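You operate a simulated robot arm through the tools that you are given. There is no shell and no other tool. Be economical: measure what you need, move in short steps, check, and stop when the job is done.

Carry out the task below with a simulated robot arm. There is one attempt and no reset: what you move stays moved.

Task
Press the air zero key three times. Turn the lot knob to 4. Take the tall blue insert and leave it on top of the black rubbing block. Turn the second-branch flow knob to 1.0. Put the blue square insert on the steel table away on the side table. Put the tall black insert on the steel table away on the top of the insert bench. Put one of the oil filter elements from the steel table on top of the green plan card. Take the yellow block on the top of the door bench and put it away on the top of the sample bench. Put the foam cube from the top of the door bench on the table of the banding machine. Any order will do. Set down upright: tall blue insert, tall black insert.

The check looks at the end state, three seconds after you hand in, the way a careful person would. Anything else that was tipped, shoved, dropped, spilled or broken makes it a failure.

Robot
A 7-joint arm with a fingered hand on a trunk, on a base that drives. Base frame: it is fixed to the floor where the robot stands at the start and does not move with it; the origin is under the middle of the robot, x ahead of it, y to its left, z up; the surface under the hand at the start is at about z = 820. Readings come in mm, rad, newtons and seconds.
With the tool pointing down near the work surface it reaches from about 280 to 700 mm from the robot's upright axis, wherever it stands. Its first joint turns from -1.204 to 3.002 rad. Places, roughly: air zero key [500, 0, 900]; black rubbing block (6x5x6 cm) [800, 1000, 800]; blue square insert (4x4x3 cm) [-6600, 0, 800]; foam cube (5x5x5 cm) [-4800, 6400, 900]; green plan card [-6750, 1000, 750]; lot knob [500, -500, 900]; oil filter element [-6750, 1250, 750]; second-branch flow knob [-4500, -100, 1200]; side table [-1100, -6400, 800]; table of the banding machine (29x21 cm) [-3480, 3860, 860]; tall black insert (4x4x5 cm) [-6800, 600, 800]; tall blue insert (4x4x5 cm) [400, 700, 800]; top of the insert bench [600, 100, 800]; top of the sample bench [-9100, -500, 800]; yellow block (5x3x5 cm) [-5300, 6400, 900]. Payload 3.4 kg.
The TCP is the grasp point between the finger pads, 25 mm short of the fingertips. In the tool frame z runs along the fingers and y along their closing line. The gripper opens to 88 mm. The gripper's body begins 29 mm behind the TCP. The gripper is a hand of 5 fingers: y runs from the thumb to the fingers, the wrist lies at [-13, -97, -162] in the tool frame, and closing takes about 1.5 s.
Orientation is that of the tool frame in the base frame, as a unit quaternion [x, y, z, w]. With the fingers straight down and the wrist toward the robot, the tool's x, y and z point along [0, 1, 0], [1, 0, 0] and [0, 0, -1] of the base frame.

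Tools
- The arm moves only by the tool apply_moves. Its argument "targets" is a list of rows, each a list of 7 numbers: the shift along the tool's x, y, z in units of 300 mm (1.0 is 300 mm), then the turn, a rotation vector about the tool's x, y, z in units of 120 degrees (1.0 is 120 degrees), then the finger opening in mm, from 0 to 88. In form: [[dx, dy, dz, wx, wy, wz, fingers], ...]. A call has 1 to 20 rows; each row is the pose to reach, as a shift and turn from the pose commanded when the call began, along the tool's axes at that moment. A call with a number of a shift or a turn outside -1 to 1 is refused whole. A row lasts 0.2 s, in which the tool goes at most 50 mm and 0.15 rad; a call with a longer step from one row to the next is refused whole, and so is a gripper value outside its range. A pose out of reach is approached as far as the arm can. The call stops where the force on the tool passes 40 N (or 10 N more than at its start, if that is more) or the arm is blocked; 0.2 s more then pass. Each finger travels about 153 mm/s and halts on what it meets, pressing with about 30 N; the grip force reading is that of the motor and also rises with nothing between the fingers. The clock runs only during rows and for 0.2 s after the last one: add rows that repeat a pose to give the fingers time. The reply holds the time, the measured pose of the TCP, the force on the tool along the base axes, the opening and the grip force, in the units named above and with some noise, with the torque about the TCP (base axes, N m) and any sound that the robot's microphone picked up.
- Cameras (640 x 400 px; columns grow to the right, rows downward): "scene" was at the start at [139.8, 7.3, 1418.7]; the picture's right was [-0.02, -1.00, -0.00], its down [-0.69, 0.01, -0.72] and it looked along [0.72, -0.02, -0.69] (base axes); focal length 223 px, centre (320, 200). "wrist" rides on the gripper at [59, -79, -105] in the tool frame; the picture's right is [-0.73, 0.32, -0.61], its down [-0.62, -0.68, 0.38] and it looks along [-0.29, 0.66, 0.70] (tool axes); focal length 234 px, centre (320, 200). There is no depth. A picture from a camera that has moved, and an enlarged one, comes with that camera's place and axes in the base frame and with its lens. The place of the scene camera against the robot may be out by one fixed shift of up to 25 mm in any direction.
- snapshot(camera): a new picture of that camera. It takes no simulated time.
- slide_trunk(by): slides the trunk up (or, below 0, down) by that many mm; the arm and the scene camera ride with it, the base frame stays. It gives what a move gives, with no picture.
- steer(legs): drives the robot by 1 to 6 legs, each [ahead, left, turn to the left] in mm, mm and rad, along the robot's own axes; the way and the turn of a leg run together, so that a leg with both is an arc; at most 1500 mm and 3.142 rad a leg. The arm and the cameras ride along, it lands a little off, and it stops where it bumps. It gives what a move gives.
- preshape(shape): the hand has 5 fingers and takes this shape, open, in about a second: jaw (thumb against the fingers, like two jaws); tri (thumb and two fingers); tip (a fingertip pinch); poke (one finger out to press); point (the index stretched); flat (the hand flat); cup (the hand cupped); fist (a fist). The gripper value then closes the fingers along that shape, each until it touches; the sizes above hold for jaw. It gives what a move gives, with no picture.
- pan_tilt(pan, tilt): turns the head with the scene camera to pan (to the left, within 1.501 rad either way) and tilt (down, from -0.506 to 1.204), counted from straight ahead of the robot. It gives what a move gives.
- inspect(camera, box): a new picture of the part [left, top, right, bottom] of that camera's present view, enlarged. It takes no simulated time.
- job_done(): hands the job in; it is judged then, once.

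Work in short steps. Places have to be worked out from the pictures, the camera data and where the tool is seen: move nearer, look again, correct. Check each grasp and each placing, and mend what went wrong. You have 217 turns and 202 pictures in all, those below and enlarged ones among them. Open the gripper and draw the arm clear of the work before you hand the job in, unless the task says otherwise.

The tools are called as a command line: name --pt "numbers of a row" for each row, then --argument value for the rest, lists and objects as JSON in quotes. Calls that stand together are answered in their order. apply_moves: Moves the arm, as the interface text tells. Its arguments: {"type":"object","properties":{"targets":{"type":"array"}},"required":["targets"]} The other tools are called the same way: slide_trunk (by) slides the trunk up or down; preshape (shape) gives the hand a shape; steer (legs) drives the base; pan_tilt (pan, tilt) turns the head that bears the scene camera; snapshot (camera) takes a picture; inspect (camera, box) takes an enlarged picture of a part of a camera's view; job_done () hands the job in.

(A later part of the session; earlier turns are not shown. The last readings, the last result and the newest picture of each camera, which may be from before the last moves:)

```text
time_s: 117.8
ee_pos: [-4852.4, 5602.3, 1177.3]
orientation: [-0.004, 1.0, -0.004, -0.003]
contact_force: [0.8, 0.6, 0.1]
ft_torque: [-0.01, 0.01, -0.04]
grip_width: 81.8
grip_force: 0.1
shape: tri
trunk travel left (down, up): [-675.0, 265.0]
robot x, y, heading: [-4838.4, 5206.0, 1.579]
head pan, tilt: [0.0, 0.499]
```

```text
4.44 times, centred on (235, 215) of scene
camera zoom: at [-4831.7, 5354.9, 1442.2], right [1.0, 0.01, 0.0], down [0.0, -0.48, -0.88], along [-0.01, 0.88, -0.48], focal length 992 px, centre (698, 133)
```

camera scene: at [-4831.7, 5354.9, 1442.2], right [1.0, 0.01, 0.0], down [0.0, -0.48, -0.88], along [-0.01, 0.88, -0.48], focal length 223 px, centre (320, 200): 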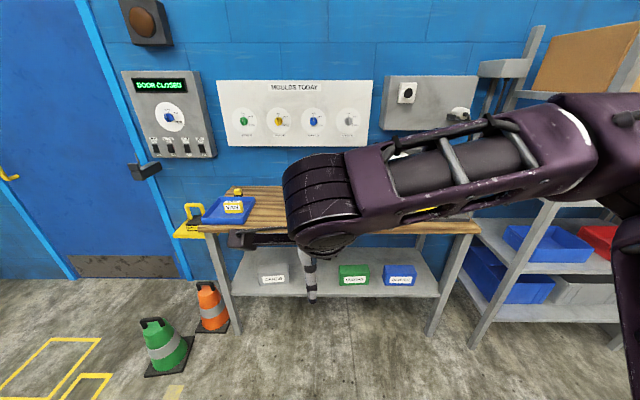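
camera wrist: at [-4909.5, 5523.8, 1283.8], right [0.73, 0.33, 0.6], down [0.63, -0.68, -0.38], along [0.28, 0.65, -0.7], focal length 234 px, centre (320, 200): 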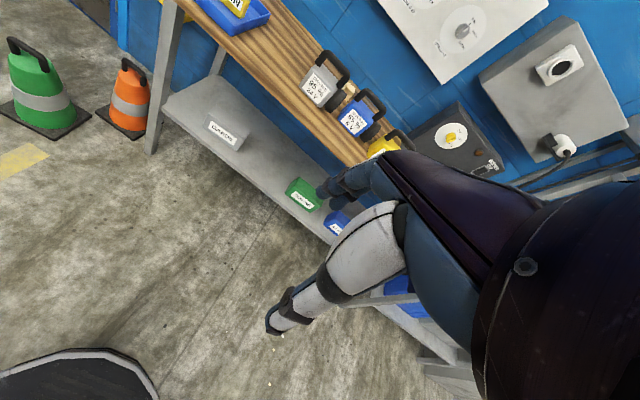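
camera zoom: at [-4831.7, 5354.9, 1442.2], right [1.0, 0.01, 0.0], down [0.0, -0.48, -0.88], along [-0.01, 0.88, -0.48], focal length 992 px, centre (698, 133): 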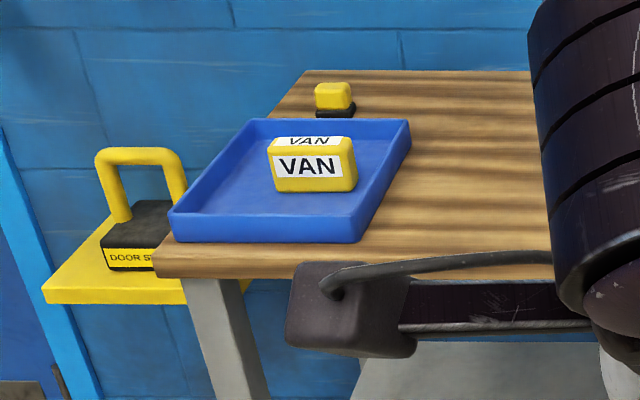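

The small yellow block with a black foot behind the tray (≈ -5286, 6427) fits 5x3x5 cm. I swing the hand to the right to uncover the bench and find the foam cube.

apply_moves --pt "-0.15 0 0 0 0 0 82" --pt "-0.3 0 0 0 0 0 82" --pt "-0.45 0 0 0 0 0 82" --pt "-0.6 0 0 0 0 0 82" --pt "-0.75 -0.05 0 0 0 0 82" --pt "-0.9 -0.1 0 0 0 0 82"

snapshot --camera "scene"

```text
time_s: 119.2
ee_pos: [-4578.4, 5575.6, 1176.5]
orientation: [-0.006, 1.0, -0.003, -0.004]
contact_force: [-0.5, -0.1, 0.1]
ft_torque: [0.01, 0.01, -0.01]
grip_width: 81.9
grip_force: 0.0
shape: tri
trunk travel left (down, up): [-675.0, 265.0]
robot x, y, heading: [-4838.1, 5203.5, 1.577]
head pan, tilt: [0.0, 0.499]
```

```text
127 pictures are left
camera scene: at [-4829.5, 5353.1, 1442.4], right [1.0, 0.01, 0.0], down [0.0, -0.48, -0.88], along [-0.01, 0.88, -0.48], focal length 223 px, centre (320, 200)
```

scene: 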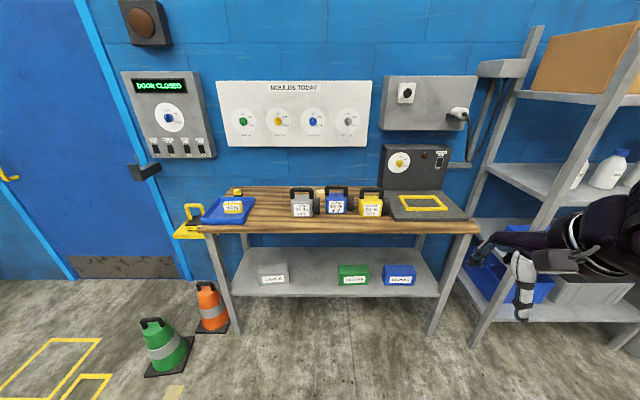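

inspect --camera "scene" --box '[270, 160, 470, 240]'

```text
3.20 times, centred on (370, 200) of scene
camera zoom: at [-4829.5, 5353.1, 1442.4], right [1.0, 0.01, 0.0], down [0.0, -0.48, -0.88], along [-0.01, 0.88, -0.48], focal length 714 px, centre (160, 200)
```

zoom: 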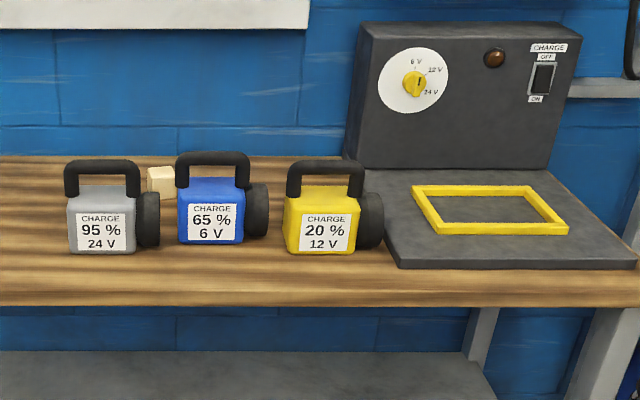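

The foam cube is behind the gap between the grey and blue lamps, at about (-4841, 6399). I recentre the hand and drive ahead ~590 mm, keeping it high above the lamps.

apply_moves --pt "0.15 0 -0.1 0 0 0 82" --pt "0.3 0 -0.1 0 0 0 82" --pt "0.45 0 -0.1 0 0 0 82" --pt "0.6 0 -0.1 0 0 0 82" --pt "0.75 0 -0.1 0 0 0 82" --pt "0.87 0 -0.1 0 0 0 82"

steer --legs '[[585, 0, 0]]'

snapshot --camera "wrist"

snapshot --camera "scene"

```text
refused: row 1 steps farther than a row can; nothing moved
```

```text
time_s: 122.5
ee_pos: [-4585.3, 6159.5, 1175.5]
orientation: [-0.003, 1.0, -0.004, -0.003]
contact_force: [-0.5, 0.4, -0.3]
ft_torque: [0.02, 0.0, 0.03]
grip_width: 81.8
grip_force: 0.0
shape: tri
trunk travel left (down, up): [-675.0, 265.0]
robot x, y, heading: [-4842.3, 5786.8, 1.58]
head pan, tilt: [0.0, 0.499]
```

```text
125 pictures are left
camera wrist: at [-4642.3, 6082.1, 1283.4], right [0.73, 0.33, 0.6], down [0.63, -0.68, -0.38], along [0.28, 0.65, -0.7], focal length 234 px, centre (320, 200)
```

wrist: 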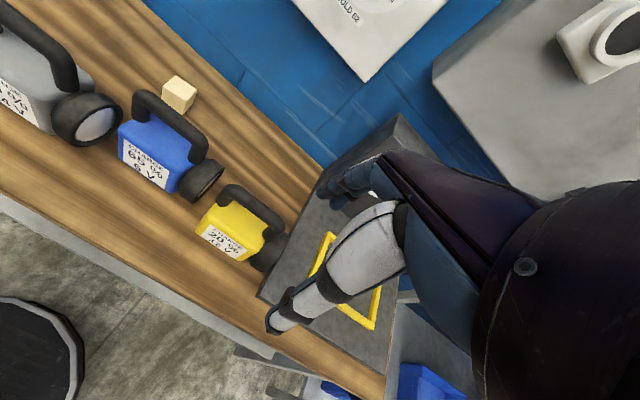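

```text
124 pictures are left
camera scene: at [-4835.2, 5938.3, 1442.2], right [1.0, 0.01, 0.0], down [0.0, -0.48, -0.88], along [-0.01, 0.88, -0.48], focal length 223 px, centre (320, 200)
```

scene: 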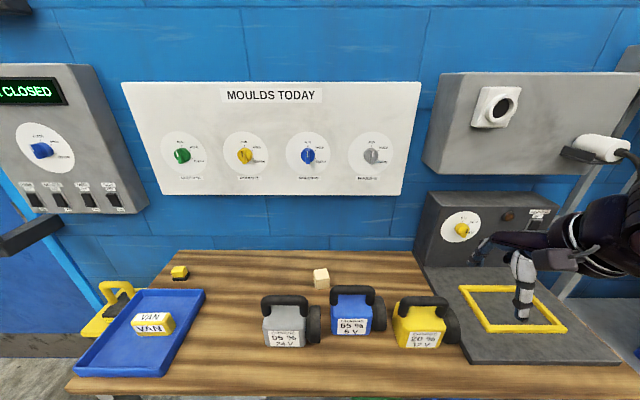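

Foam fixed at about (-4833, 6403); lamp handles reach z≈1025. I move the hand left and forward at z≈1176, tilting it 12° so the wrist sits farther forward and higher, then look.

apply_moves --pt "0.14 0 0 0 0 0 82" --pt "0.28 0 0 0 0 0 82" --pt "0.42 0 0 0 0 0 82" --pt "0.56 0 0 0 0 0 82" --pt "0.7 0 0 0 0 0 82" --pt "0.82 0.03 0 0.04 0 0 82" --pt "0.82 0.17 0 0.1 0 0 82" --pt "0.82 0.31 0 0.1 0 0 82" --pt "0.82 0.45 0 0.1 0 0 82" --pt "0.82 0.58 0 0.1 0 0 82" --pt "0.82 0.7 0 0.1 0 0 82"

snapshot --camera "wrist"

snapshot --camera "scene"

```text
time_s: 124.9
ee_pos: [-4832.8, 6369.1, 1174.3]
orientation: [-0.004, 0.994, -0.109, -0.002]
contact_force: [0.5, 1.3, 0.1]
ft_torque: [0.01, 0.01, 0.01]
grip_width: 81.8
grip_force: 0.0
shape: tri
trunk travel left (down, up): [-675.0, 265.0]
robot x, y, heading: [-4841.4, 5788.0, 1.58]
head pan, tilt: [0.0, 0.499]
```

```text
123 pictures are left
camera wrist: at [-4891.0, 6314.9, 1296.2], right [0.73, 0.45, 0.52], down [0.63, -0.74, -0.23], along [0.28, 0.49, -0.82], focal length 234 px, centre (320, 200)
```

wrist: 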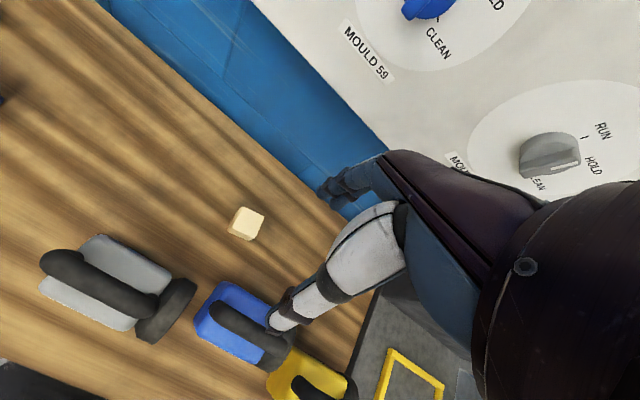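

```text
122 pictures are left
camera scene: at [-4836.2, 5939.4, 1442.0], right [1.0, 0.01, 0.0], down [0.0, -0.48, -0.88], along [-0.01, 0.88, -0.48], focal length 223 px, centre (320, 200)
```

scene: 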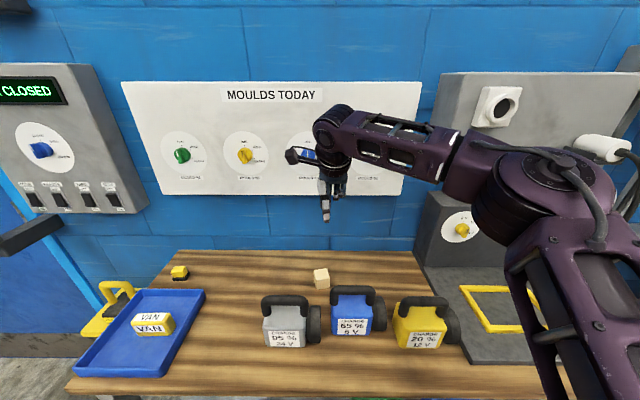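

Triangulating the two wrist views puts the foam at (-4845, 6425, 885) with the surface at ≈860. I descend to z≈1060 behind the lamps, then go forward over the foam.

apply_moves --pt "0.02 0.03 0.12 0 0 0 82" --pt "0.04 0.055 0.25 0 0 0 82" --pt "0.04 0.08 0.372 0 0 0 82" --pt "0.04 0.17 0.352 0 0 0 82" --pt "0.04 0.263 0.333 0 0 0 82"

snapshot --camera "wrist"

snapshot --camera "scene"

```text
time_s: 126.1
ee_pos: [-4847.4, 6425.7, 1062.6]
orientation: [-0.003, 0.994, -0.109, -0.001]
contact_force: [-0.7, 0.0, 0.3]
ft_torque: [0.0, -0.02, 0.01]
grip_width: 81.9
grip_force: 0.1
shape: tri
trunk travel left (down, up): [-675.0, 265.0]
robot x, y, heading: [-4838.8, 5787.8, 1.577]
head pan, tilt: [0.0, 0.499]
```

```text
121 pictures are left
camera wrist: at [-4905.1, 6371.1, 1183.0], right [0.73, 0.45, 0.52], down [0.63, -0.74, -0.23], along [0.28, 0.49, -0.82], focal length 234 px, centre (320, 200)
```

wrist: 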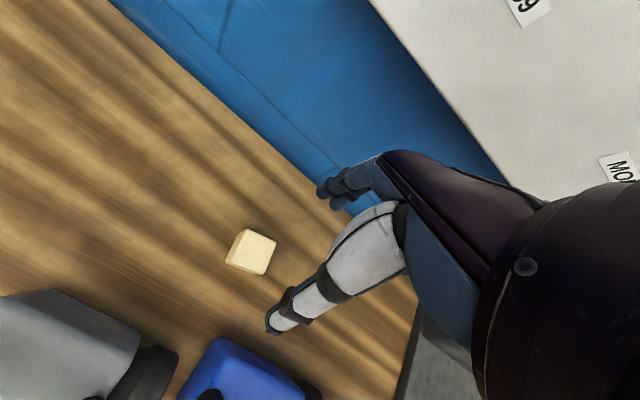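

```text
120 pictures are left
camera scene: at [-4836.1, 5939.0, 1442.1], right [1.0, 0.01, 0.0], down [0.0, -0.48, -0.88], along [-0.01, 0.88, -0.48], focal length 223 px, centre (320, 200)
```

scene: 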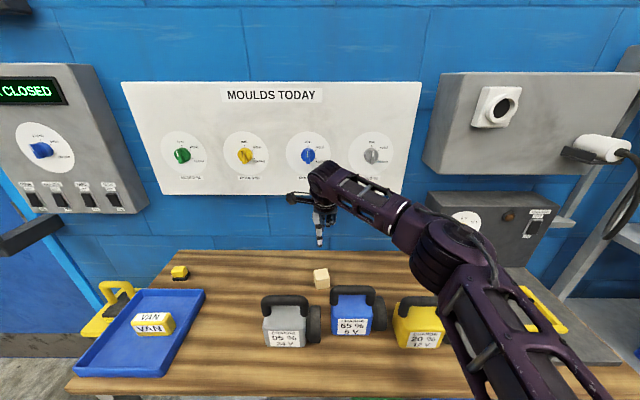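

The elbow's height over the lamps and charger is unclear, so I pull back 110 mm, raise the trunk 220 mm to keep the elbow high, then re-approach.

apply_moves --pt "0 -0.12 0.025 0 0 0 82" --pt "0 -0.24 0.05 0 0 0 82" --pt "0 -0.36 0.075 0 0 0 82"

slide_trunk --by 220

snapshot --camera "scene"

```text
time_s: 126.9
ee_pos: [-4844.8, 6314.5, 1064.1]
orientation: [-0.003, 0.994, -0.109, -0.003]
contact_force: [-0.1, -0.1, 0.3]
ft_torque: [0.01, -0.02, 0.01]
grip_width: 82.0
grip_force: 0.0
shape: tri
trunk travel left (down, up): [-675.0, 265.0]
robot x, y, heading: [-4841.5, 5787.4, 1.575]
head pan, tilt: [0.0, 0.499]
```

```text
time_s: 129.2
ee_pos: [-4844.8, 6314.0, 1283.1]
orientation: [-0.004, 0.994, -0.109, -0.002]
contact_force: [-0.7, 0.7, -0.2]
ft_torque: [0.01, -0.02, -0.02]
grip_width: 81.9
grip_force: 0.2
shape: tri
trunk travel left (down, up): [-895.0, 45.0]
robot x, y, heading: [-4843.2, 5787.6, 1.575]
head pan, tilt: [0.0, 0.499]
```

```text
119 pictures are left
camera scene: at [-4835.3, 5938.3, 1662.1], right [1.0, 0.01, 0.0], down [0.0, -0.48, -0.88], along [-0.01, 0.88, -0.48], focal length 223 px, centre (320, 200)
```

scene: 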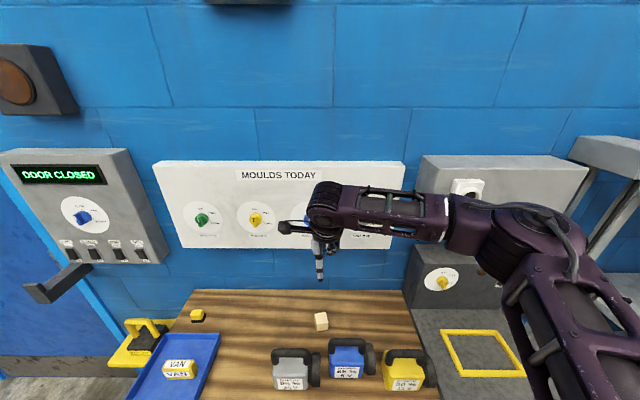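

I lower to z≈1060 here and move forward over the foam again.

apply_moves --pt "0 0.03 0.14 0 0 0 82" --pt "0 0.06 0.28 0 0 0 82" --pt "0 0.09 0.42 0 0 0 82" --pt "0 0.12 0.56 0 0 0 82" --pt "0 0.157 0.71 0 0 0 82" --pt "0 0.28 0.69 0 0 0 82" --pt "0 0.4 0.67 0 0 0 82" --pt "0 0.523 0.65 0 0 0 82"

snapshot --camera "wrist"

snapshot --camera "scene"

```text
time_s: 131.0
ee_pos: [-4850.3, 6428.3, 1057.3]
orientation: [-0.005, 0.994, -0.109, -0.001]
contact_force: [0.6, -0.1, -0.5]
ft_torque: [0.0, -0.01, 0.03]
grip_width: 81.5
grip_force: 0.1
shape: tri
trunk travel left (down, up): [-895.0, 45.0]
robot x, y, heading: [-4841.5, 5788.9, 1.578]
head pan, tilt: [0.0, 0.499]
```

```text
118 pictures are left
camera wrist: at [-4907.3, 6372.8, 1178.0], right [0.72, 0.45, 0.52], down [0.63, -0.74, -0.23], along [0.28, 0.49, -0.82], focal length 234 px, centre (320, 200)
```

wrist: 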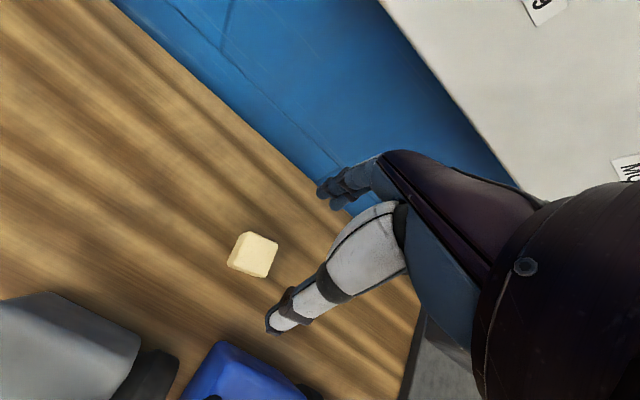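

```text
117 pictures are left
camera scene: at [-4837.7, 5939.1, 1662.1], right [1.0, 0.01, 0.0], down [0.0, -0.48, -0.88], along [-0.01, 0.88, -0.48], focal length 223 px, centre (320, 200)
```

scene: 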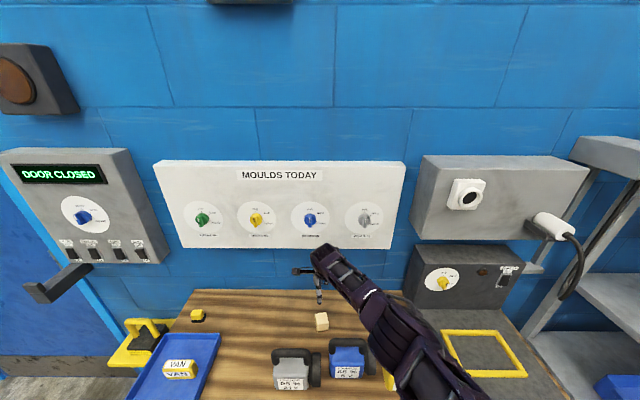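

The elbow is now high and clear. Foam at (-4845, 6427); I descend to z≈945 and check alignment.

apply_moves --pt "-0.013 0.03 0.14 0 0 0 78" --pt "-0.013 0.055 0.26 0 0 0 78" --pt "-0.013 0.079 0.367 0 0 0 78"

inspect --camera "wrist" --box '[160, 160, 400, 340]'

inspect --camera "scene" --box '[260, 220, 420, 400]'

```text
time_s: 131.8
ee_pos: [-4840.7, 6411.8, 977.1]
orientation: [-0.004, 0.994, -0.107, -0.003]
contact_force: [0.3, 0.1, 0.8]
ft_torque: [0.03, 0.01, 0.01]
grip_width: 78.2
grip_force: 0.1
shape: tri
out of reach, approached as far as the arm can: row 2, 3
trunk travel left (down, up): [-895.0, 45.0]
robot x, y, heading: [-4842.6, 5791.7, 1.576]
head pan, tilt: [0.0, 0.499]
```

```text
2.22 times, centred on (280, 250) of wrist
camera zoom: at [-4899.2, 6355.7, 1097.4], right [0.73, 0.45, 0.52], down [0.63, -0.74, -0.23], along [0.28, 0.49, -0.82], focal length 520 px, centre (409, 89)
```

zoom: 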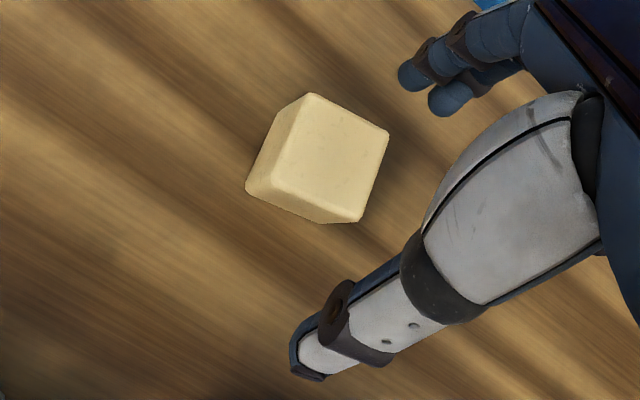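

```text
2.22 times, centred on (340, 310) of scene
camera zoom: at [-4834.7, 5938.0, 1662.2], right [1.0, 0.01, 0.0], down [0.0, -0.48, -0.88], along [-0.01, 0.88, -0.48], focal length 496 px, centre (276, -44)
```

zoom: 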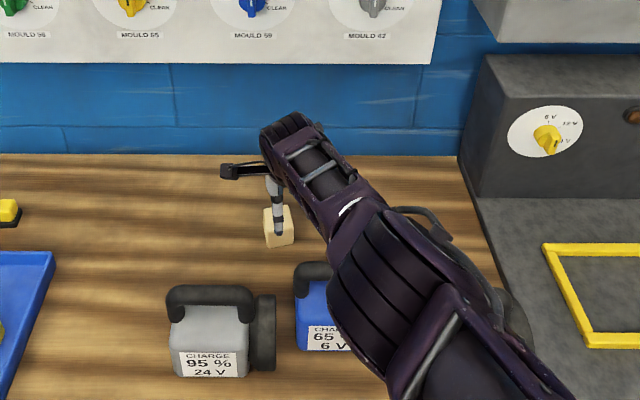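

Out of reach by a little at this trunk height. I go back up to z≈1050 over the foam, then lower with the trunk instead.

apply_moves --pt "0 -0.01 -0.12 0 0 0 78" --pt "0 -0.02 -0.24 0 0 0 78"

```text
time_s: 132.4
ee_pos: [-4841.5, 6419.8, 1048.2]
orientation: [-0.003, 0.994, -0.108, -0.002]
contact_force: [-0.3, -0.6, -0.5]
ft_torque: [0.01, 0.02, -0.02]
grip_width: 78.2
grip_force: 0.1
shape: tri
trunk travel left (down, up): [-895.0, 45.0]
robot x, y, heading: [-4839.4, 5786.1, 1.579]
head pan, tilt: [0.0, 0.499]
```

Small correction (+4 mm y, -3 mm x), then the trunk goes down 100 mm and I check.

apply_moves --pt "0.012 0.015 0 0 0 0 78"

slide_trunk --by -105

inspect --camera "wrist" --box '[180, 140, 420, 340]'

snapshot --camera "scene"

```text
time_s: 132.8
ee_pos: [-4844.7, 6424.1, 1046.7]
orientation: [-0.005, 0.994, -0.109, -0.002]
contact_force: [-0.2, -0.2, 0.2]
ft_torque: [-0.03, 0.01, 0.0]
grip_width: 78.2
grip_force: 0.0
shape: tri
trunk travel left (down, up): [-895.0, 45.0]
robot x, y, heading: [-4840.9, 5791.0, 1.578]
head pan, tilt: [0.0, 0.499]
```

```text
time_s: 134.2
ee_pos: [-4844.8, 6425.0, 941.5]
orientation: [-0.004, 0.994, -0.108, -0.002]
contact_force: [0.8, 0.1, 0.7]
ft_torque: [-0.01, 0.0, 0.0]
grip_width: 78.4
grip_force: 0.0
shape: tri
trunk travel left (down, up): [-790.0, 150.0]
robot x, y, heading: [-4841.7, 5790.2, 1.575]
head pan, tilt: [0.0, 0.499]
```

```text
2.00 times, centred on (300, 240) of wrist
camera zoom: at [-4902.8, 6369.6, 1062.9], right [0.73, 0.45, 0.52], down [0.63, -0.74, -0.23], along [0.28, 0.49, -0.82], focal length 468 px, centre (360, 120)
```

zoom: 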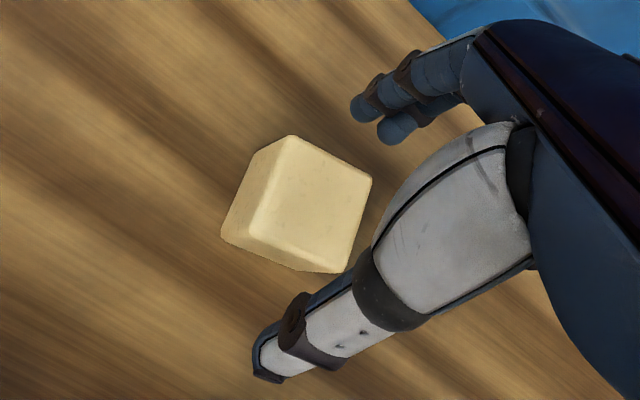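

```text
113 pictures are left
camera scene: at [-4835.4, 5938.0, 1557.2], right [1.0, 0.01, 0.0], down [0.0, -0.48, -0.88], along [-0.01, 0.88, -0.48], focal length 223 px, centre (320, 200)
```

scene: 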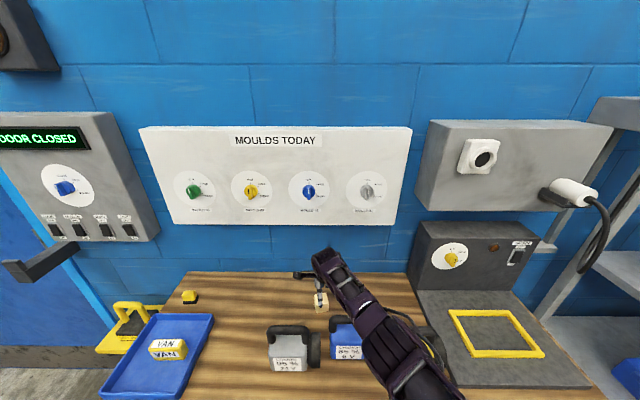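

Aligned. I lower the trunk 36 mm more and close.

slide_trunk --by -36

apply_moves --pt "0 0 0 0 0 0 60" --pt "0 0 0 0 0 0 30" --pt "0 0 0 0 0 0 0" --pt "0 0 0 0 0 0 0" --pt "0 0 0 0 0 0 0" --pt "0 0 0 0 0 0 0"

inspect --camera "wrist" --box '[180, 140, 420, 340]'

```text
time_s: 135.0
ee_pos: [-4843.9, 6423.8, 907.1]
orientation: [-0.004, 0.994, -0.108, -0.002]
contact_force: [1.7, 0.8, -0.1]
ft_torque: [-0.01, -0.03, -0.01]
grip_width: 78.1
grip_force: 0.0
shape: tri
trunk travel left (down, up): [-754.0, 186.0]
robot x, y, heading: [-4840.9, 5790.9, 1.578]
head pan, tilt: [0.0, 0.499]
```

```text
time_s: 136.4
ee_pos: [-4846.1, 6424.3, 906.1]
orientation: [-0.004, 0.994, -0.107, -0.002]
contact_force: [-0.3, -0.3, 1.2]
ft_torque: [0.03, 0.01, 0.04]
grip_width: 38.9
grip_force: 30.3
shape: tri
trunk travel left (down, up): [-754.0, 186.0]
robot x, y, heading: [-4841.5, 5790.3, 1.58]
head pan, tilt: [0.0, 0.499]
```

```text
2.00 times, centred on (300, 240) of wrist
camera zoom: at [-4902.8, 6369.5, 1026.9], right [0.73, 0.45, 0.52], down [0.63, -0.74, -0.23], along [0.28, 0.49, -0.82], focal length 468 px, centre (360, 120)
```

zoom: 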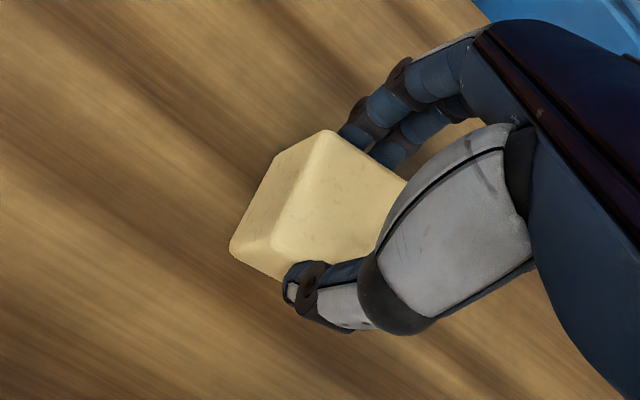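

Foam is gripped. I lift it with the trunk 140 mm, then pull back and up over the lamps.

slide_trunk --by 145

apply_moves --pt "0 -0.12 0.0 0 0 0 0" --pt "0 -0.24 -0.03 0 0 0 0" --pt "0 -0.38 -0.08 0 0 0 0" --pt "0 -0.51 -0.14 0 0 0 0" --pt "0 -0.64 -0.2 0 0 0 0" --pt "0 -0.77 -0.25 0 0 0 0"

snapshot --camera "wrist"

snapshot --camera "scene"

```text
time_s: 138.1
ee_pos: [-4844.5, 6424.8, 1049.9]
orientation: [-0.004, 0.994, -0.108, -0.002]
contact_force: [0.4, -0.3, 0.2]
ft_torque: [-0.01, -0.01, 0.05]
grip_width: 38.8
grip_force: 29.9
shape: tri
trunk travel left (down, up): [-899.0, 41.0]
robot x, y, heading: [-4841.5, 5790.1, 1.583]
head pan, tilt: [0.0, 0.499]
```

```text
time_s: 139.5
ee_pos: [-4840.4, 6213.5, 1171.7]
orientation: [-0.002, 0.994, -0.109, -0.002]
contact_force: [0.7, -0.9, -0.4]
ft_torque: [0.0, 0.06, -0.02]
grip_width: 38.1
grip_force: 29.7
shape: tri
trunk travel left (down, up): [-899.0, 41.0]
robot x, y, heading: [-4843.1, 5788.8, 1.578]
head pan, tilt: [0.0, 0.499]
```

```text
111 pictures are left
camera wrist: at [-4899.0, 6159.2, 1293.7], right [0.73, 0.45, 0.52], down [0.63, -0.74, -0.23], along [0.28, 0.49, -0.82], focal length 234 px, centre (320, 200)
```

wrist: 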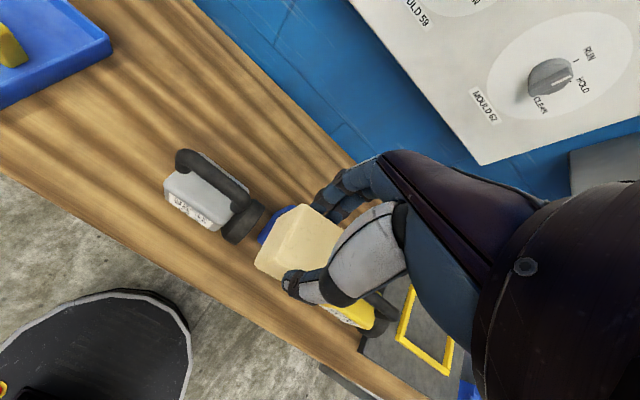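

```text
110 pictures are left
camera scene: at [-4835.9, 5936.6, 1666.2], right [1.0, 0.01, 0.0], down [0.0, -0.48, -0.88], along [-0.01, 0.88, -0.48], focal length 223 px, centre (320, 200)
```

scene: 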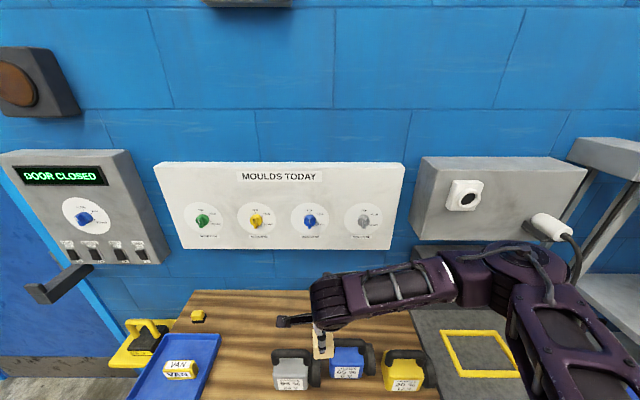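

Foam is held and everything looks undisturbed. I back out to y≈2950 and shift right in front of the banding machine to look at it.

steer --legs '[[-1450, 0, 0], [-1390, 0, 0], [0, -1150, 0]]'

pan_tilt --pan 0.1 --tilt 0.6

snapshot --camera "scene"

```text
time_s: 158.7
ee_pos: [-3684.7, 3388.9, 1171.1]
orientation: [-0.001, 0.994, -0.109, -0.002]
contact_force: [-0.6, 0.3, -0.2]
ft_torque: [0.01, 0.04, 0.01]
grip_width: 38.3
grip_force: 29.8
shape: tri
trunk travel left (down, up): [-899.0, 41.0]
robot x, y, heading: [-3686.4, 2964.5, 1.567]
head pan, tilt: [0.0, 0.499]
```

```text
time_s: 159.3
ee_pos: [-3684.6, 3389.4, 1171.4]
orientation: [-0.002, 0.994, -0.109, -0.003]
contact_force: [0.9, 0.3, -0.1]
ft_torque: [-0.01, 0.02, 0.02]
grip_width: 38.2
grip_force: 30.2
shape: tri
trunk travel left (down, up): [-899.0, 41.0]
robot x, y, heading: [-3686.0, 2963.7, 1.577]
head pan, tilt: [0.099, 0.6]
```

```text
109 pictures are left
camera scene: at [-3687.7, 3109.8, 1657.1], right [0.99, 0.1, 0.0], down [0.06, -0.56, -0.83], along [-0.09, 0.82, -0.56], focal length 223 px, centre (320, 200)
```

scene: 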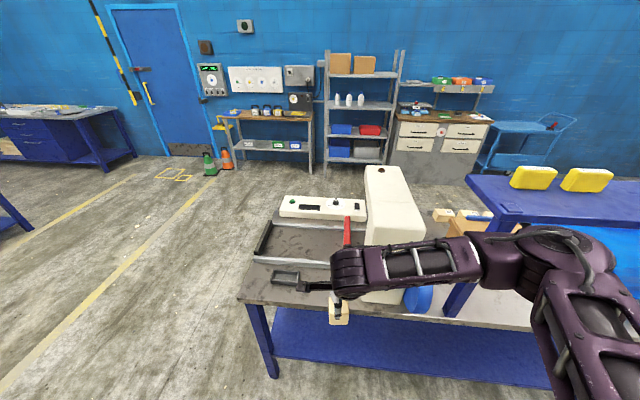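

The bed with rails lies left of the white column, while the rough listed spot is near the column. I zoom in and move the arm aside to see the machine fully.

apply_moves --pt "-0.14 0 -0.05 0 0 0 0" --pt "-0.28 -0.05 -0.1 0 0 0 0" --pt "-0.42 -0.1 -0.1 0 0 0 0" --pt "-0.56 -0.15 -0.1 0 0 0 0" --pt "-0.7 -0.2 -0.1 0 0 0 0" --pt "-0.84 -0.25 -0.1 0 0 0 0" --pt "-0.98 -0.3 -0.1 0 0 0 0"

inspect --camera "scene" --box '[230, 150, 530, 330]'

```text
time_s: 160.9
ee_pos: [-3389.7, 3307.2, 1218.9]
orientation: [-0.003, 0.994, -0.108, -0.002]
contact_force: [0.3, 0.3, -1.3]
ft_torque: [0.04, 0.02, -0.03]
grip_width: 38.0
grip_force: 29.7
shape: tri
trunk travel left (down, up): [-899.0, 41.0]
robot x, y, heading: [-3685.6, 2966.4, 1.572]
head pan, tilt: [0.099, 0.6]
```

```text
2.13 times, centred on (380, 240) of scene
camera zoom: at [-3686.6, 3107.0, 1657.3], right [0.99, 0.1, 0.0], down [0.06, -0.56, -0.83], along [-0.09, 0.82, -0.56], focal length 476 px, centre (192, 115)
```

zoom: 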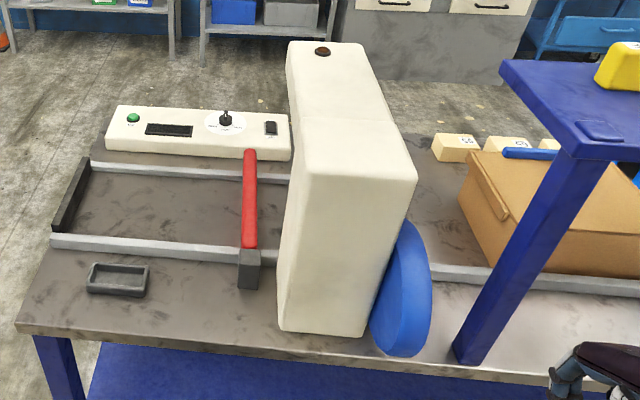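

Rail spacing (~21 cm) fits the table, but I want to see whether the column has an opening. I drive left and look from the bench end.

steer --legs '[[0, 800, 0], [400, 0, 0]]'

pan_tilt --pan -0.8 --tilt 0.7

snapshot --camera "scene"

```text
time_s: 167.3
ee_pos: [-4192.6, 3712.1, 1217.8]
orientation: [-0.011, 0.994, -0.108, -0.002]
contact_force: [0.1, 0.4, -0.4]
ft_torque: [-0.01, -0.03, 0.01]
grip_width: 38.2
grip_force: 30.1
shape: tri
trunk travel left (down, up): [-899.0, 41.0]
robot x, y, heading: [-4484.5, 3355.9, 1.59]
head pan, tilt: [0.099, 0.6]
```

```text
time_s: 168.5
ee_pos: [-4191.6, 3713.1, 1217.5]
orientation: [-0.011, 0.994, -0.11, -0.001]
contact_force: [-0.1, -0.8, -0.2]
ft_torque: [-0.04, -0.02, -0.01]
grip_width: 38.1
grip_force: 30.3
shape: tri
trunk travel left (down, up): [-899.0, 41.0]
robot x, y, heading: [-4482.9, 3358.6, 1.595]
head pan, tilt: [-0.799, 0.7]
```

```text
107 pictures are left
camera scene: at [-4416.5, 3480.4, 1648.4], right [0.71, -0.7, 0.0], down [-0.45, -0.46, -0.76], along [0.54, 0.55, -0.64], focal length 223 px, centre (320, 200)
```

scene: 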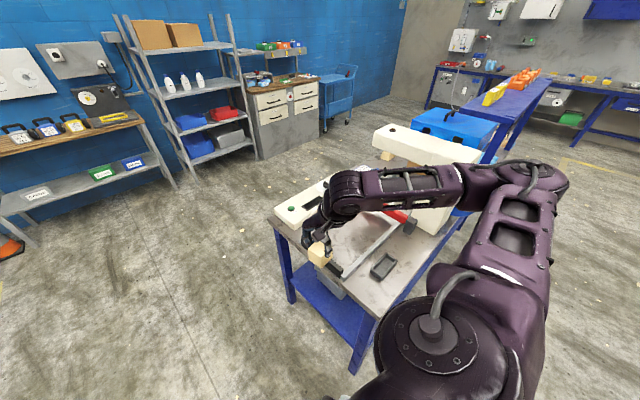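

I turn to face +x and shift left to stand squarely at the bench end, a good placing position as well.

steer --legs '[[-150, 0, 0], [0, 0, -1.595], [0, 680, 0]]'

pan_tilt --pan 0.1 --tilt 0.7

snapshot --camera "scene"

```text
time_s: 177.1
ee_pos: [-4135.7, 3610.9, 1216.3]
orientation: [0.694, 0.711, -0.076, -0.079]
contact_force: [1.1, 0.1, 0.4]
ft_torque: [0.03, 0.02, -0.01]
grip_width: 38.1
grip_force: 30.4
shape: tri
trunk travel left (down, up): [-899.0, 41.0]
robot x, y, heading: [-4491.7, 3902.4, 0.02]
head pan, tilt: [-0.799, 0.7]
```

```text
time_s: 178.3
ee_pos: [-4135.7, 3612.0, 1217.3]
orientation: [0.694, 0.711, -0.076, -0.079]
contact_force: [0.2, 0.4, -1.1]
ft_torque: [-0.01, 0.04, -0.01]
grip_width: 37.8
grip_force: 29.8
shape: tri
trunk travel left (down, up): [-899.0, 41.0]
robot x, y, heading: [-4487.2, 3900.4, 0.022]
head pan, tilt: [0.099, 0.7]
```

```text
106 pictures are left
camera scene: at [-4344.9, 3922.7, 1648.5], right [0.12, -0.99, 0.0], down [-0.64, -0.08, -0.76], along [0.76, 0.09, -0.64], focal length 223 px, centre (320, 200)
```

scene: 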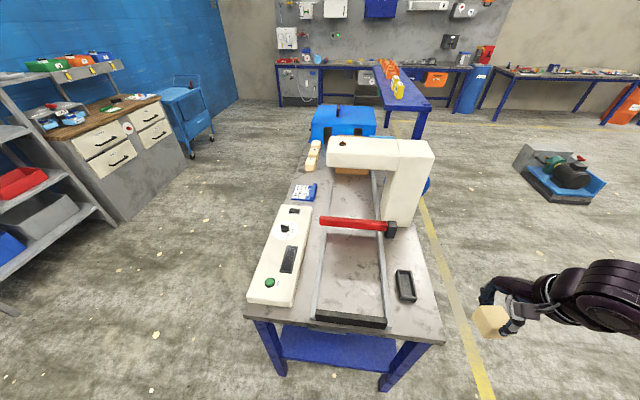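

Now it's clear: a C-frame over a table, with a gate bar across the infeed. I zoom in on it.

inspect --camera "scene" --box '[240, 90, 460, 340]'

inspect --camera "scene" --box '[300, 120, 440, 230]'

```text
1.60 times, centred on (350, 215) of scene
camera zoom: at [-4344.9, 3922.7, 1648.5], right [0.12, -0.99, 0.0], down [-0.64, -0.08, -0.76], along [0.76, 0.09, -0.64], focal length 357 px, centre (272, 176)
```

zoom: 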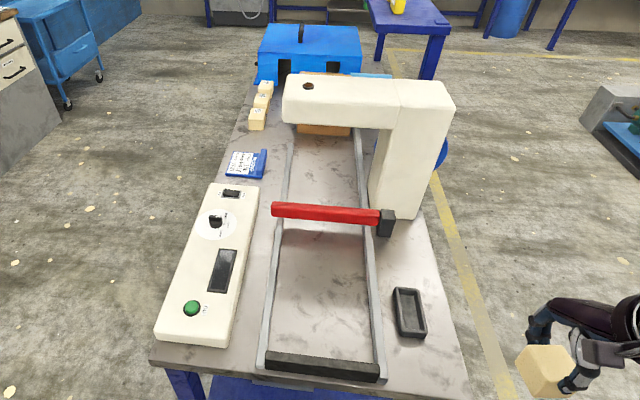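

```text
3.64 times, centred on (370, 175) of scene
camera zoom: at [-4344.9, 3922.7, 1648.5], right [0.12, -0.99, 0.0], down [-0.64, -0.08, -0.76], along [0.76, 0.09, -0.64], focal length 811 px, centre (138, 291)
```

zoom: 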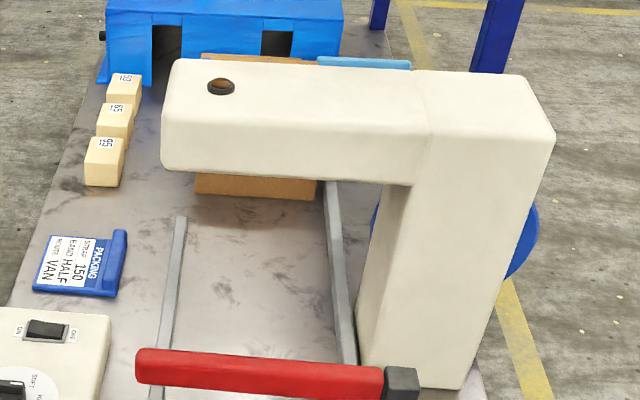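

The table (29x21 cm around (-3480, 3860)) is the bed section beyond the gate, partly under the C-arm; its open part is behind the arm at x≈-3375. I'll approach from the north side: turn right to face -y first, and centre the hand.

steer --legs '[[0, 0, -1.59], [-600, 0, 0]]'

apply_moves --pt "0.14 0 0 0 0 0 0" --pt "0.28 0 0 0 0 0 0" --pt "0.42 0 0 0 0 0 0" --pt "0.56 0.03 0 0 0 0 0" --pt "0.7 0.06 0 0 0 0 0" --pt "0.84 0.09 0 0 0 0 0" --pt "0.97 0.12 0 0 0 0 0"

steer --legs '[[0, 1115, 0]]'

pan_tilt --pan 0.0 --tilt 0.8

snapshot --camera "scene"

snapshot --camera "wrist"

```text
time_s: 185.5
ee_pos: [-4790.4, 4135.5, 1216.7]
orientation: [0.994, 0.02, 0.001, -0.109]
contact_force: [0.2, 0.1, -0.2]
ft_torque: [0.01, -0.01, 0.0]
grip_width: 37.8
grip_force: 29.7
shape: tri
trunk travel left (down, up): [-899.0, 41.0]
robot x, y, heading: [-4503.1, 4493.0, -1.538]
head pan, tilt: [0.099, 0.7]
```

```text
time_s: 187.1
ee_pos: [-4493.4, 4113.2, 1210.1]
orientation: [0.994, 0.019, -0.001, -0.109]
contact_force: [-0.4, -0.1, 0.1]
ft_torque: [0.0, -0.04, 0.0]
grip_width: 37.4
grip_force: 30.1
shape: tri
out of reach, approached as far as the arm can: row 2, 3, 4
trunk travel left (down, up): [-899.0, 41.0]
robot x, y, heading: [-4505.8, 4488.9, -1.535]
head pan, tilt: [0.099, 0.7]
```

```text
time_s: 192.8
ee_pos: [-3372.9, 4163.8, 1209.3]
orientation: [0.994, 0.027, 0.0, -0.108]
contact_force: [0.6, -0.4, -0.4]
ft_torque: [0.05, 0.01, -0.05]
grip_width: 37.4
grip_force: 30.0
shape: tri
trunk travel left (down, up): [-899.0, 41.0]
robot x, y, heading: [-3384.3, 4541.7, -1.513]
head pan, tilt: [0.099, 0.7]
```

```text
time_s: 193.5
ee_pos: [-3372.2, 4163.3, 1210.4]
orientation: [0.994, 0.027, 0.0, -0.108]
contact_force: [-0.4, -0.8, 0.2]
ft_torque: [-0.01, 0.0, -0.02]
grip_width: 37.5
grip_force: 29.8
shape: tri
trunk travel left (down, up): [-899.0, 41.0]
robot x, y, heading: [-3386.3, 4543.6, -1.517]
head pan, tilt: [0.0, 0.799]
```

```text
103 pictures are left
camera scene: at [-3372.1, 4420.7, 1640.2], right [-1.0, -0.05, 0.0], down [-0.04, 0.72, -0.7], along [0.04, -0.7, -0.72], focal length 223 px, centre (320, 200)
```

scene: 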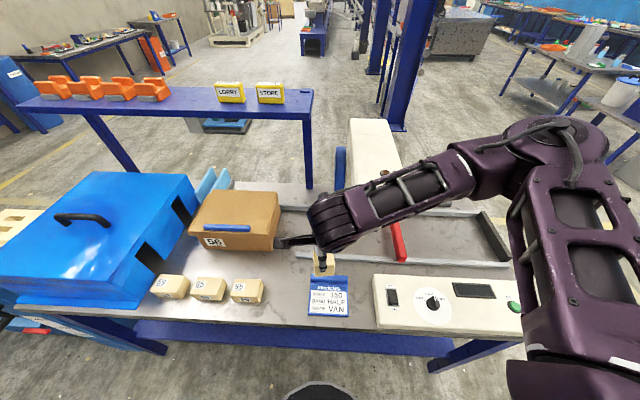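

```text
102 pictures are left
camera wrist: at [-3318.0, 4220.7, 1331.1], right [-0.7, -0.48, 0.52], down [-0.66, 0.71, -0.23], along [-0.26, -0.51, -0.82], focal length 234 px, centre (320, 200)
```

wrist: 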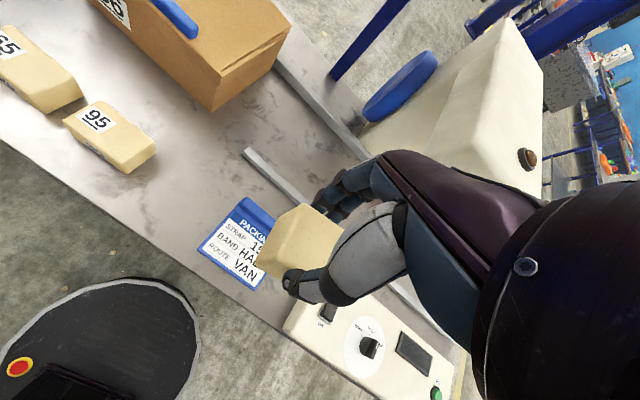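

I shift the base a bit east and ahead so the arm comes in past the C-arm's tip, then check.

steer --legs '[[40, 110, 0]]'

apply_moves --pt "-0.06 0.12 -0.02 0 0 0.03 0" --pt "-0.12 0.24 -0.03 0 0 0.06 0" --pt "-0.18 0.36 -0.04 0 0 0.09 0" --pt "-0.24 0.48 -0.06 0 0 0.125 0" --pt "-0.32 0.58 -0.08 0 0 0.125 0"

snapshot --camera "scene"

snapshot --camera "wrist"

```text
time_s: 194.7
ee_pos: [-3260.9, 4129.8, 1209.5]
orientation: [0.994, 0.026, 0.001, -0.108]
contact_force: [0.2, -0.2, -0.7]
ft_torque: [0.03, -0.02, 0.0]
grip_width: 37.3
grip_force: 29.8
shape: tri
trunk travel left (down, up): [-899.0, 41.0]
robot x, y, heading: [-3271.7, 4506.3, -1.516]
head pan, tilt: [0.0, 0.799]
```

```text
time_s: 195.9
ee_pos: [-3346.6, 3946.4, 1195.9]
orientation: [0.989, -0.104, -0.014, -0.108]
contact_force: [0.2, -0.7, 0.8]
ft_torque: [0.02, 0.01, -0.01]
grip_width: 37.6
grip_force: 29.6
shape: tri
trunk travel left (down, up): [-899.0, 41.0]
robot x, y, heading: [-3274.3, 4505.6, -1.518]
head pan, tilt: [0.0, 0.799]
```

```text
101 pictures are left
camera scene: at [-3260.7, 4385.0, 1640.1], right [-1.0, -0.05, 0.0], down [-0.04, 0.72, -0.7], along [0.04, -0.7, -0.72], focal length 223 px, centre (320, 200)
```

scene: 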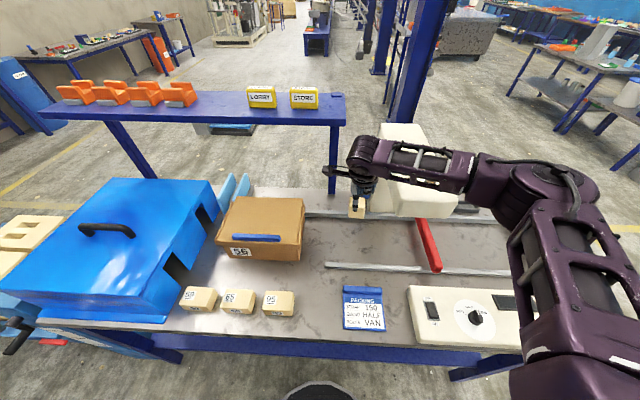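

```text
100 pictures are left
camera wrist: at [-3272.6, 3987.0, 1312.5], right [-0.77, -0.29, 0.56], down [-0.47, 0.86, -0.2], along [-0.42, -0.42, -0.8], focal length 234 px, centre (320, 200)
```

wrist: 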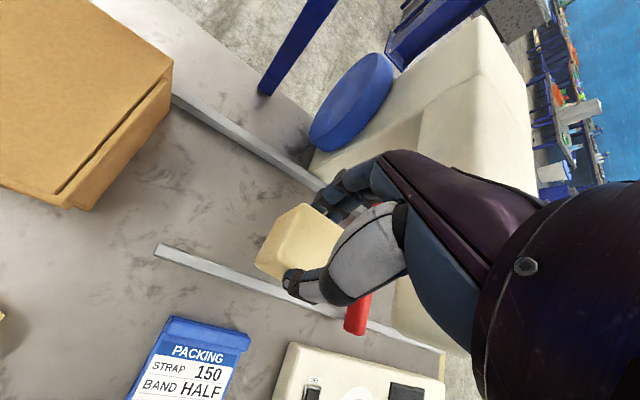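

The forearm would run west over the C-arm from here. Approaching from the north-east keeps it clear, so I shift the base 195 mm east, then swing the hand back over the table's open end.

steer --legs '[[15, 195, 0]]'

apply_moves --pt "-0.14 0.05 0 0 0 0.03 0" --pt "-0.28 0.1 0 0 0 0.06 0" --pt "-0.42 0.15 -0.01 0 0 0.09 0" --pt "-0.56 0.2 -0.01 0 0 0.115 0" --pt "-0.68 0.24 -0.017 0 0 0.115 0"

snapshot --camera "scene"

snapshot --camera "wrist"

```text
time_s: 197.5
ee_pos: [-3154.4, 3941.8, 1194.6]
orientation: [0.989, -0.104, -0.014, -0.107]
contact_force: [0.2, 0.3, 0.2]
ft_torque: [-0.02, -0.01, 0.02]
grip_width: 37.6
grip_force: 29.7
shape: tri
trunk travel left (down, up): [-899.0, 41.0]
robot x, y, heading: [-3081.7, 4504.3, -1.518]
head pan, tilt: [0.0, 0.799]
```

```text
time_s: 198.7
ee_pos: [-3367.5, 3913.4, 1196.9]
orientation: [0.969, -0.221, -0.027, -0.106]
contact_force: [-1.1, 0.3, 0.4]
ft_torque: [-0.02, 0.0, 0.04]
grip_width: 37.3
grip_force: 30.3
shape: tri
trunk travel left (down, up): [-899.0, 41.0]
robot x, y, heading: [-3081.9, 4504.0, -1.513]
head pan, tilt: [0.0, 0.799]
```

```text
99 pictures are left
camera scene: at [-3068.1, 4381.3, 1640.2], right [-1.0, -0.05, 0.0], down [-0.04, 0.72, -0.7], along [0.04, -0.7, -0.72], focal length 223 px, centre (320, 200)
```

scene: 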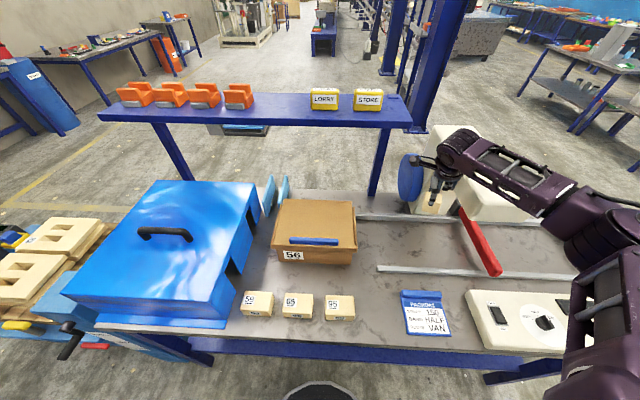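

```text
98 pictures are left
camera wrist: at [-3280.4, 3935.0, 1309.6], right [-0.79, -0.11, 0.6], down [-0.27, 0.95, -0.18], along [-0.55, -0.3, -0.78], focal length 234 px, centre (320, 200)
```

wrist: 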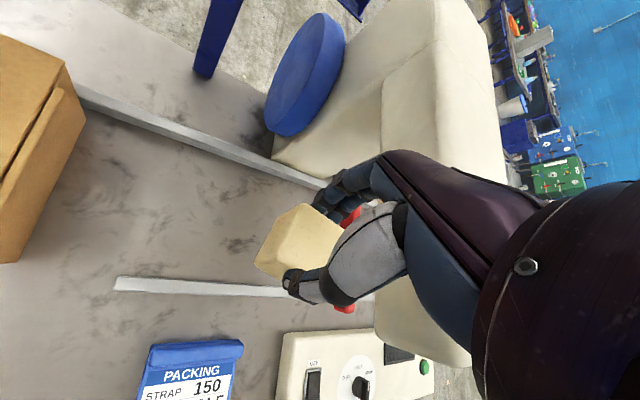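

The hand is clear of the C-arm's east face (x≈-3457). I go down 150 mm to z≈1047 while nudging to (-3375, 3898), then check.

apply_moves --pt "0.015 0.05 0.13 0 0 0 0" --pt "0.03 0.09 0.26 0 0 0 0" --pt "0.04 0.13 0.38 0 0 0 0" --pt "0.047 0.153 0.477 0 0 0 0"

snapshot --camera "scene"

snapshot --camera "wrist"

```text
time_s: 199.7
ee_pos: [-3375.0, 3895.1, 1044.1]
orientation: [0.969, -0.222, -0.027, -0.105]
contact_force: [-0.6, -0.9, -0.6]
ft_torque: [-0.02, -0.02, 0.0]
grip_width: 37.3
grip_force: 30.0
shape: tri
trunk travel left (down, up): [-899.0, 41.0]
robot x, y, heading: [-3080.1, 4501.1, -1.523]
head pan, tilt: [0.0, 0.799]
```

```text
97 pictures are left
camera scene: at [-3066.6, 4380.3, 1640.2], right [-1.0, -0.05, 0.0], down [-0.04, 0.72, -0.7], along [0.04, -0.7, -0.72], focal length 223 px, centre (320, 200)
```

scene: 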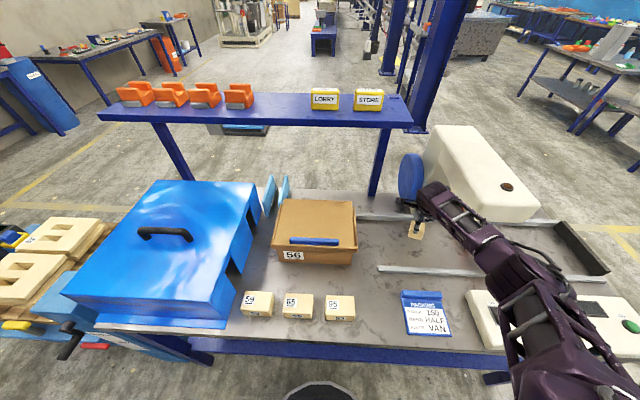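

```text
96 pictures are left
camera wrist: at [-3287.5, 3917.2, 1157.3], right [-0.79, -0.11, 0.6], down [-0.27, 0.95, -0.18], along [-0.55, -0.3, -0.78], focal length 234 px, centre (320, 200)
```

wrist: 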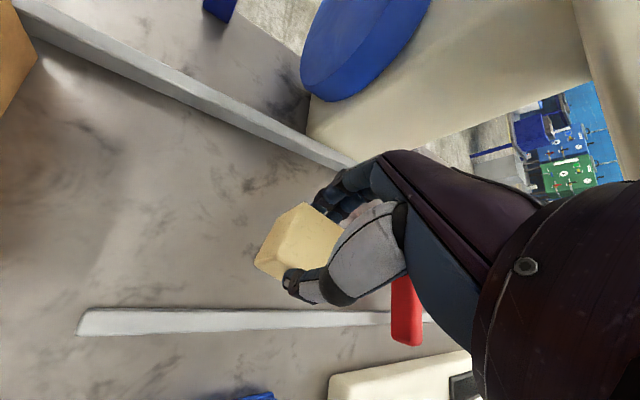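

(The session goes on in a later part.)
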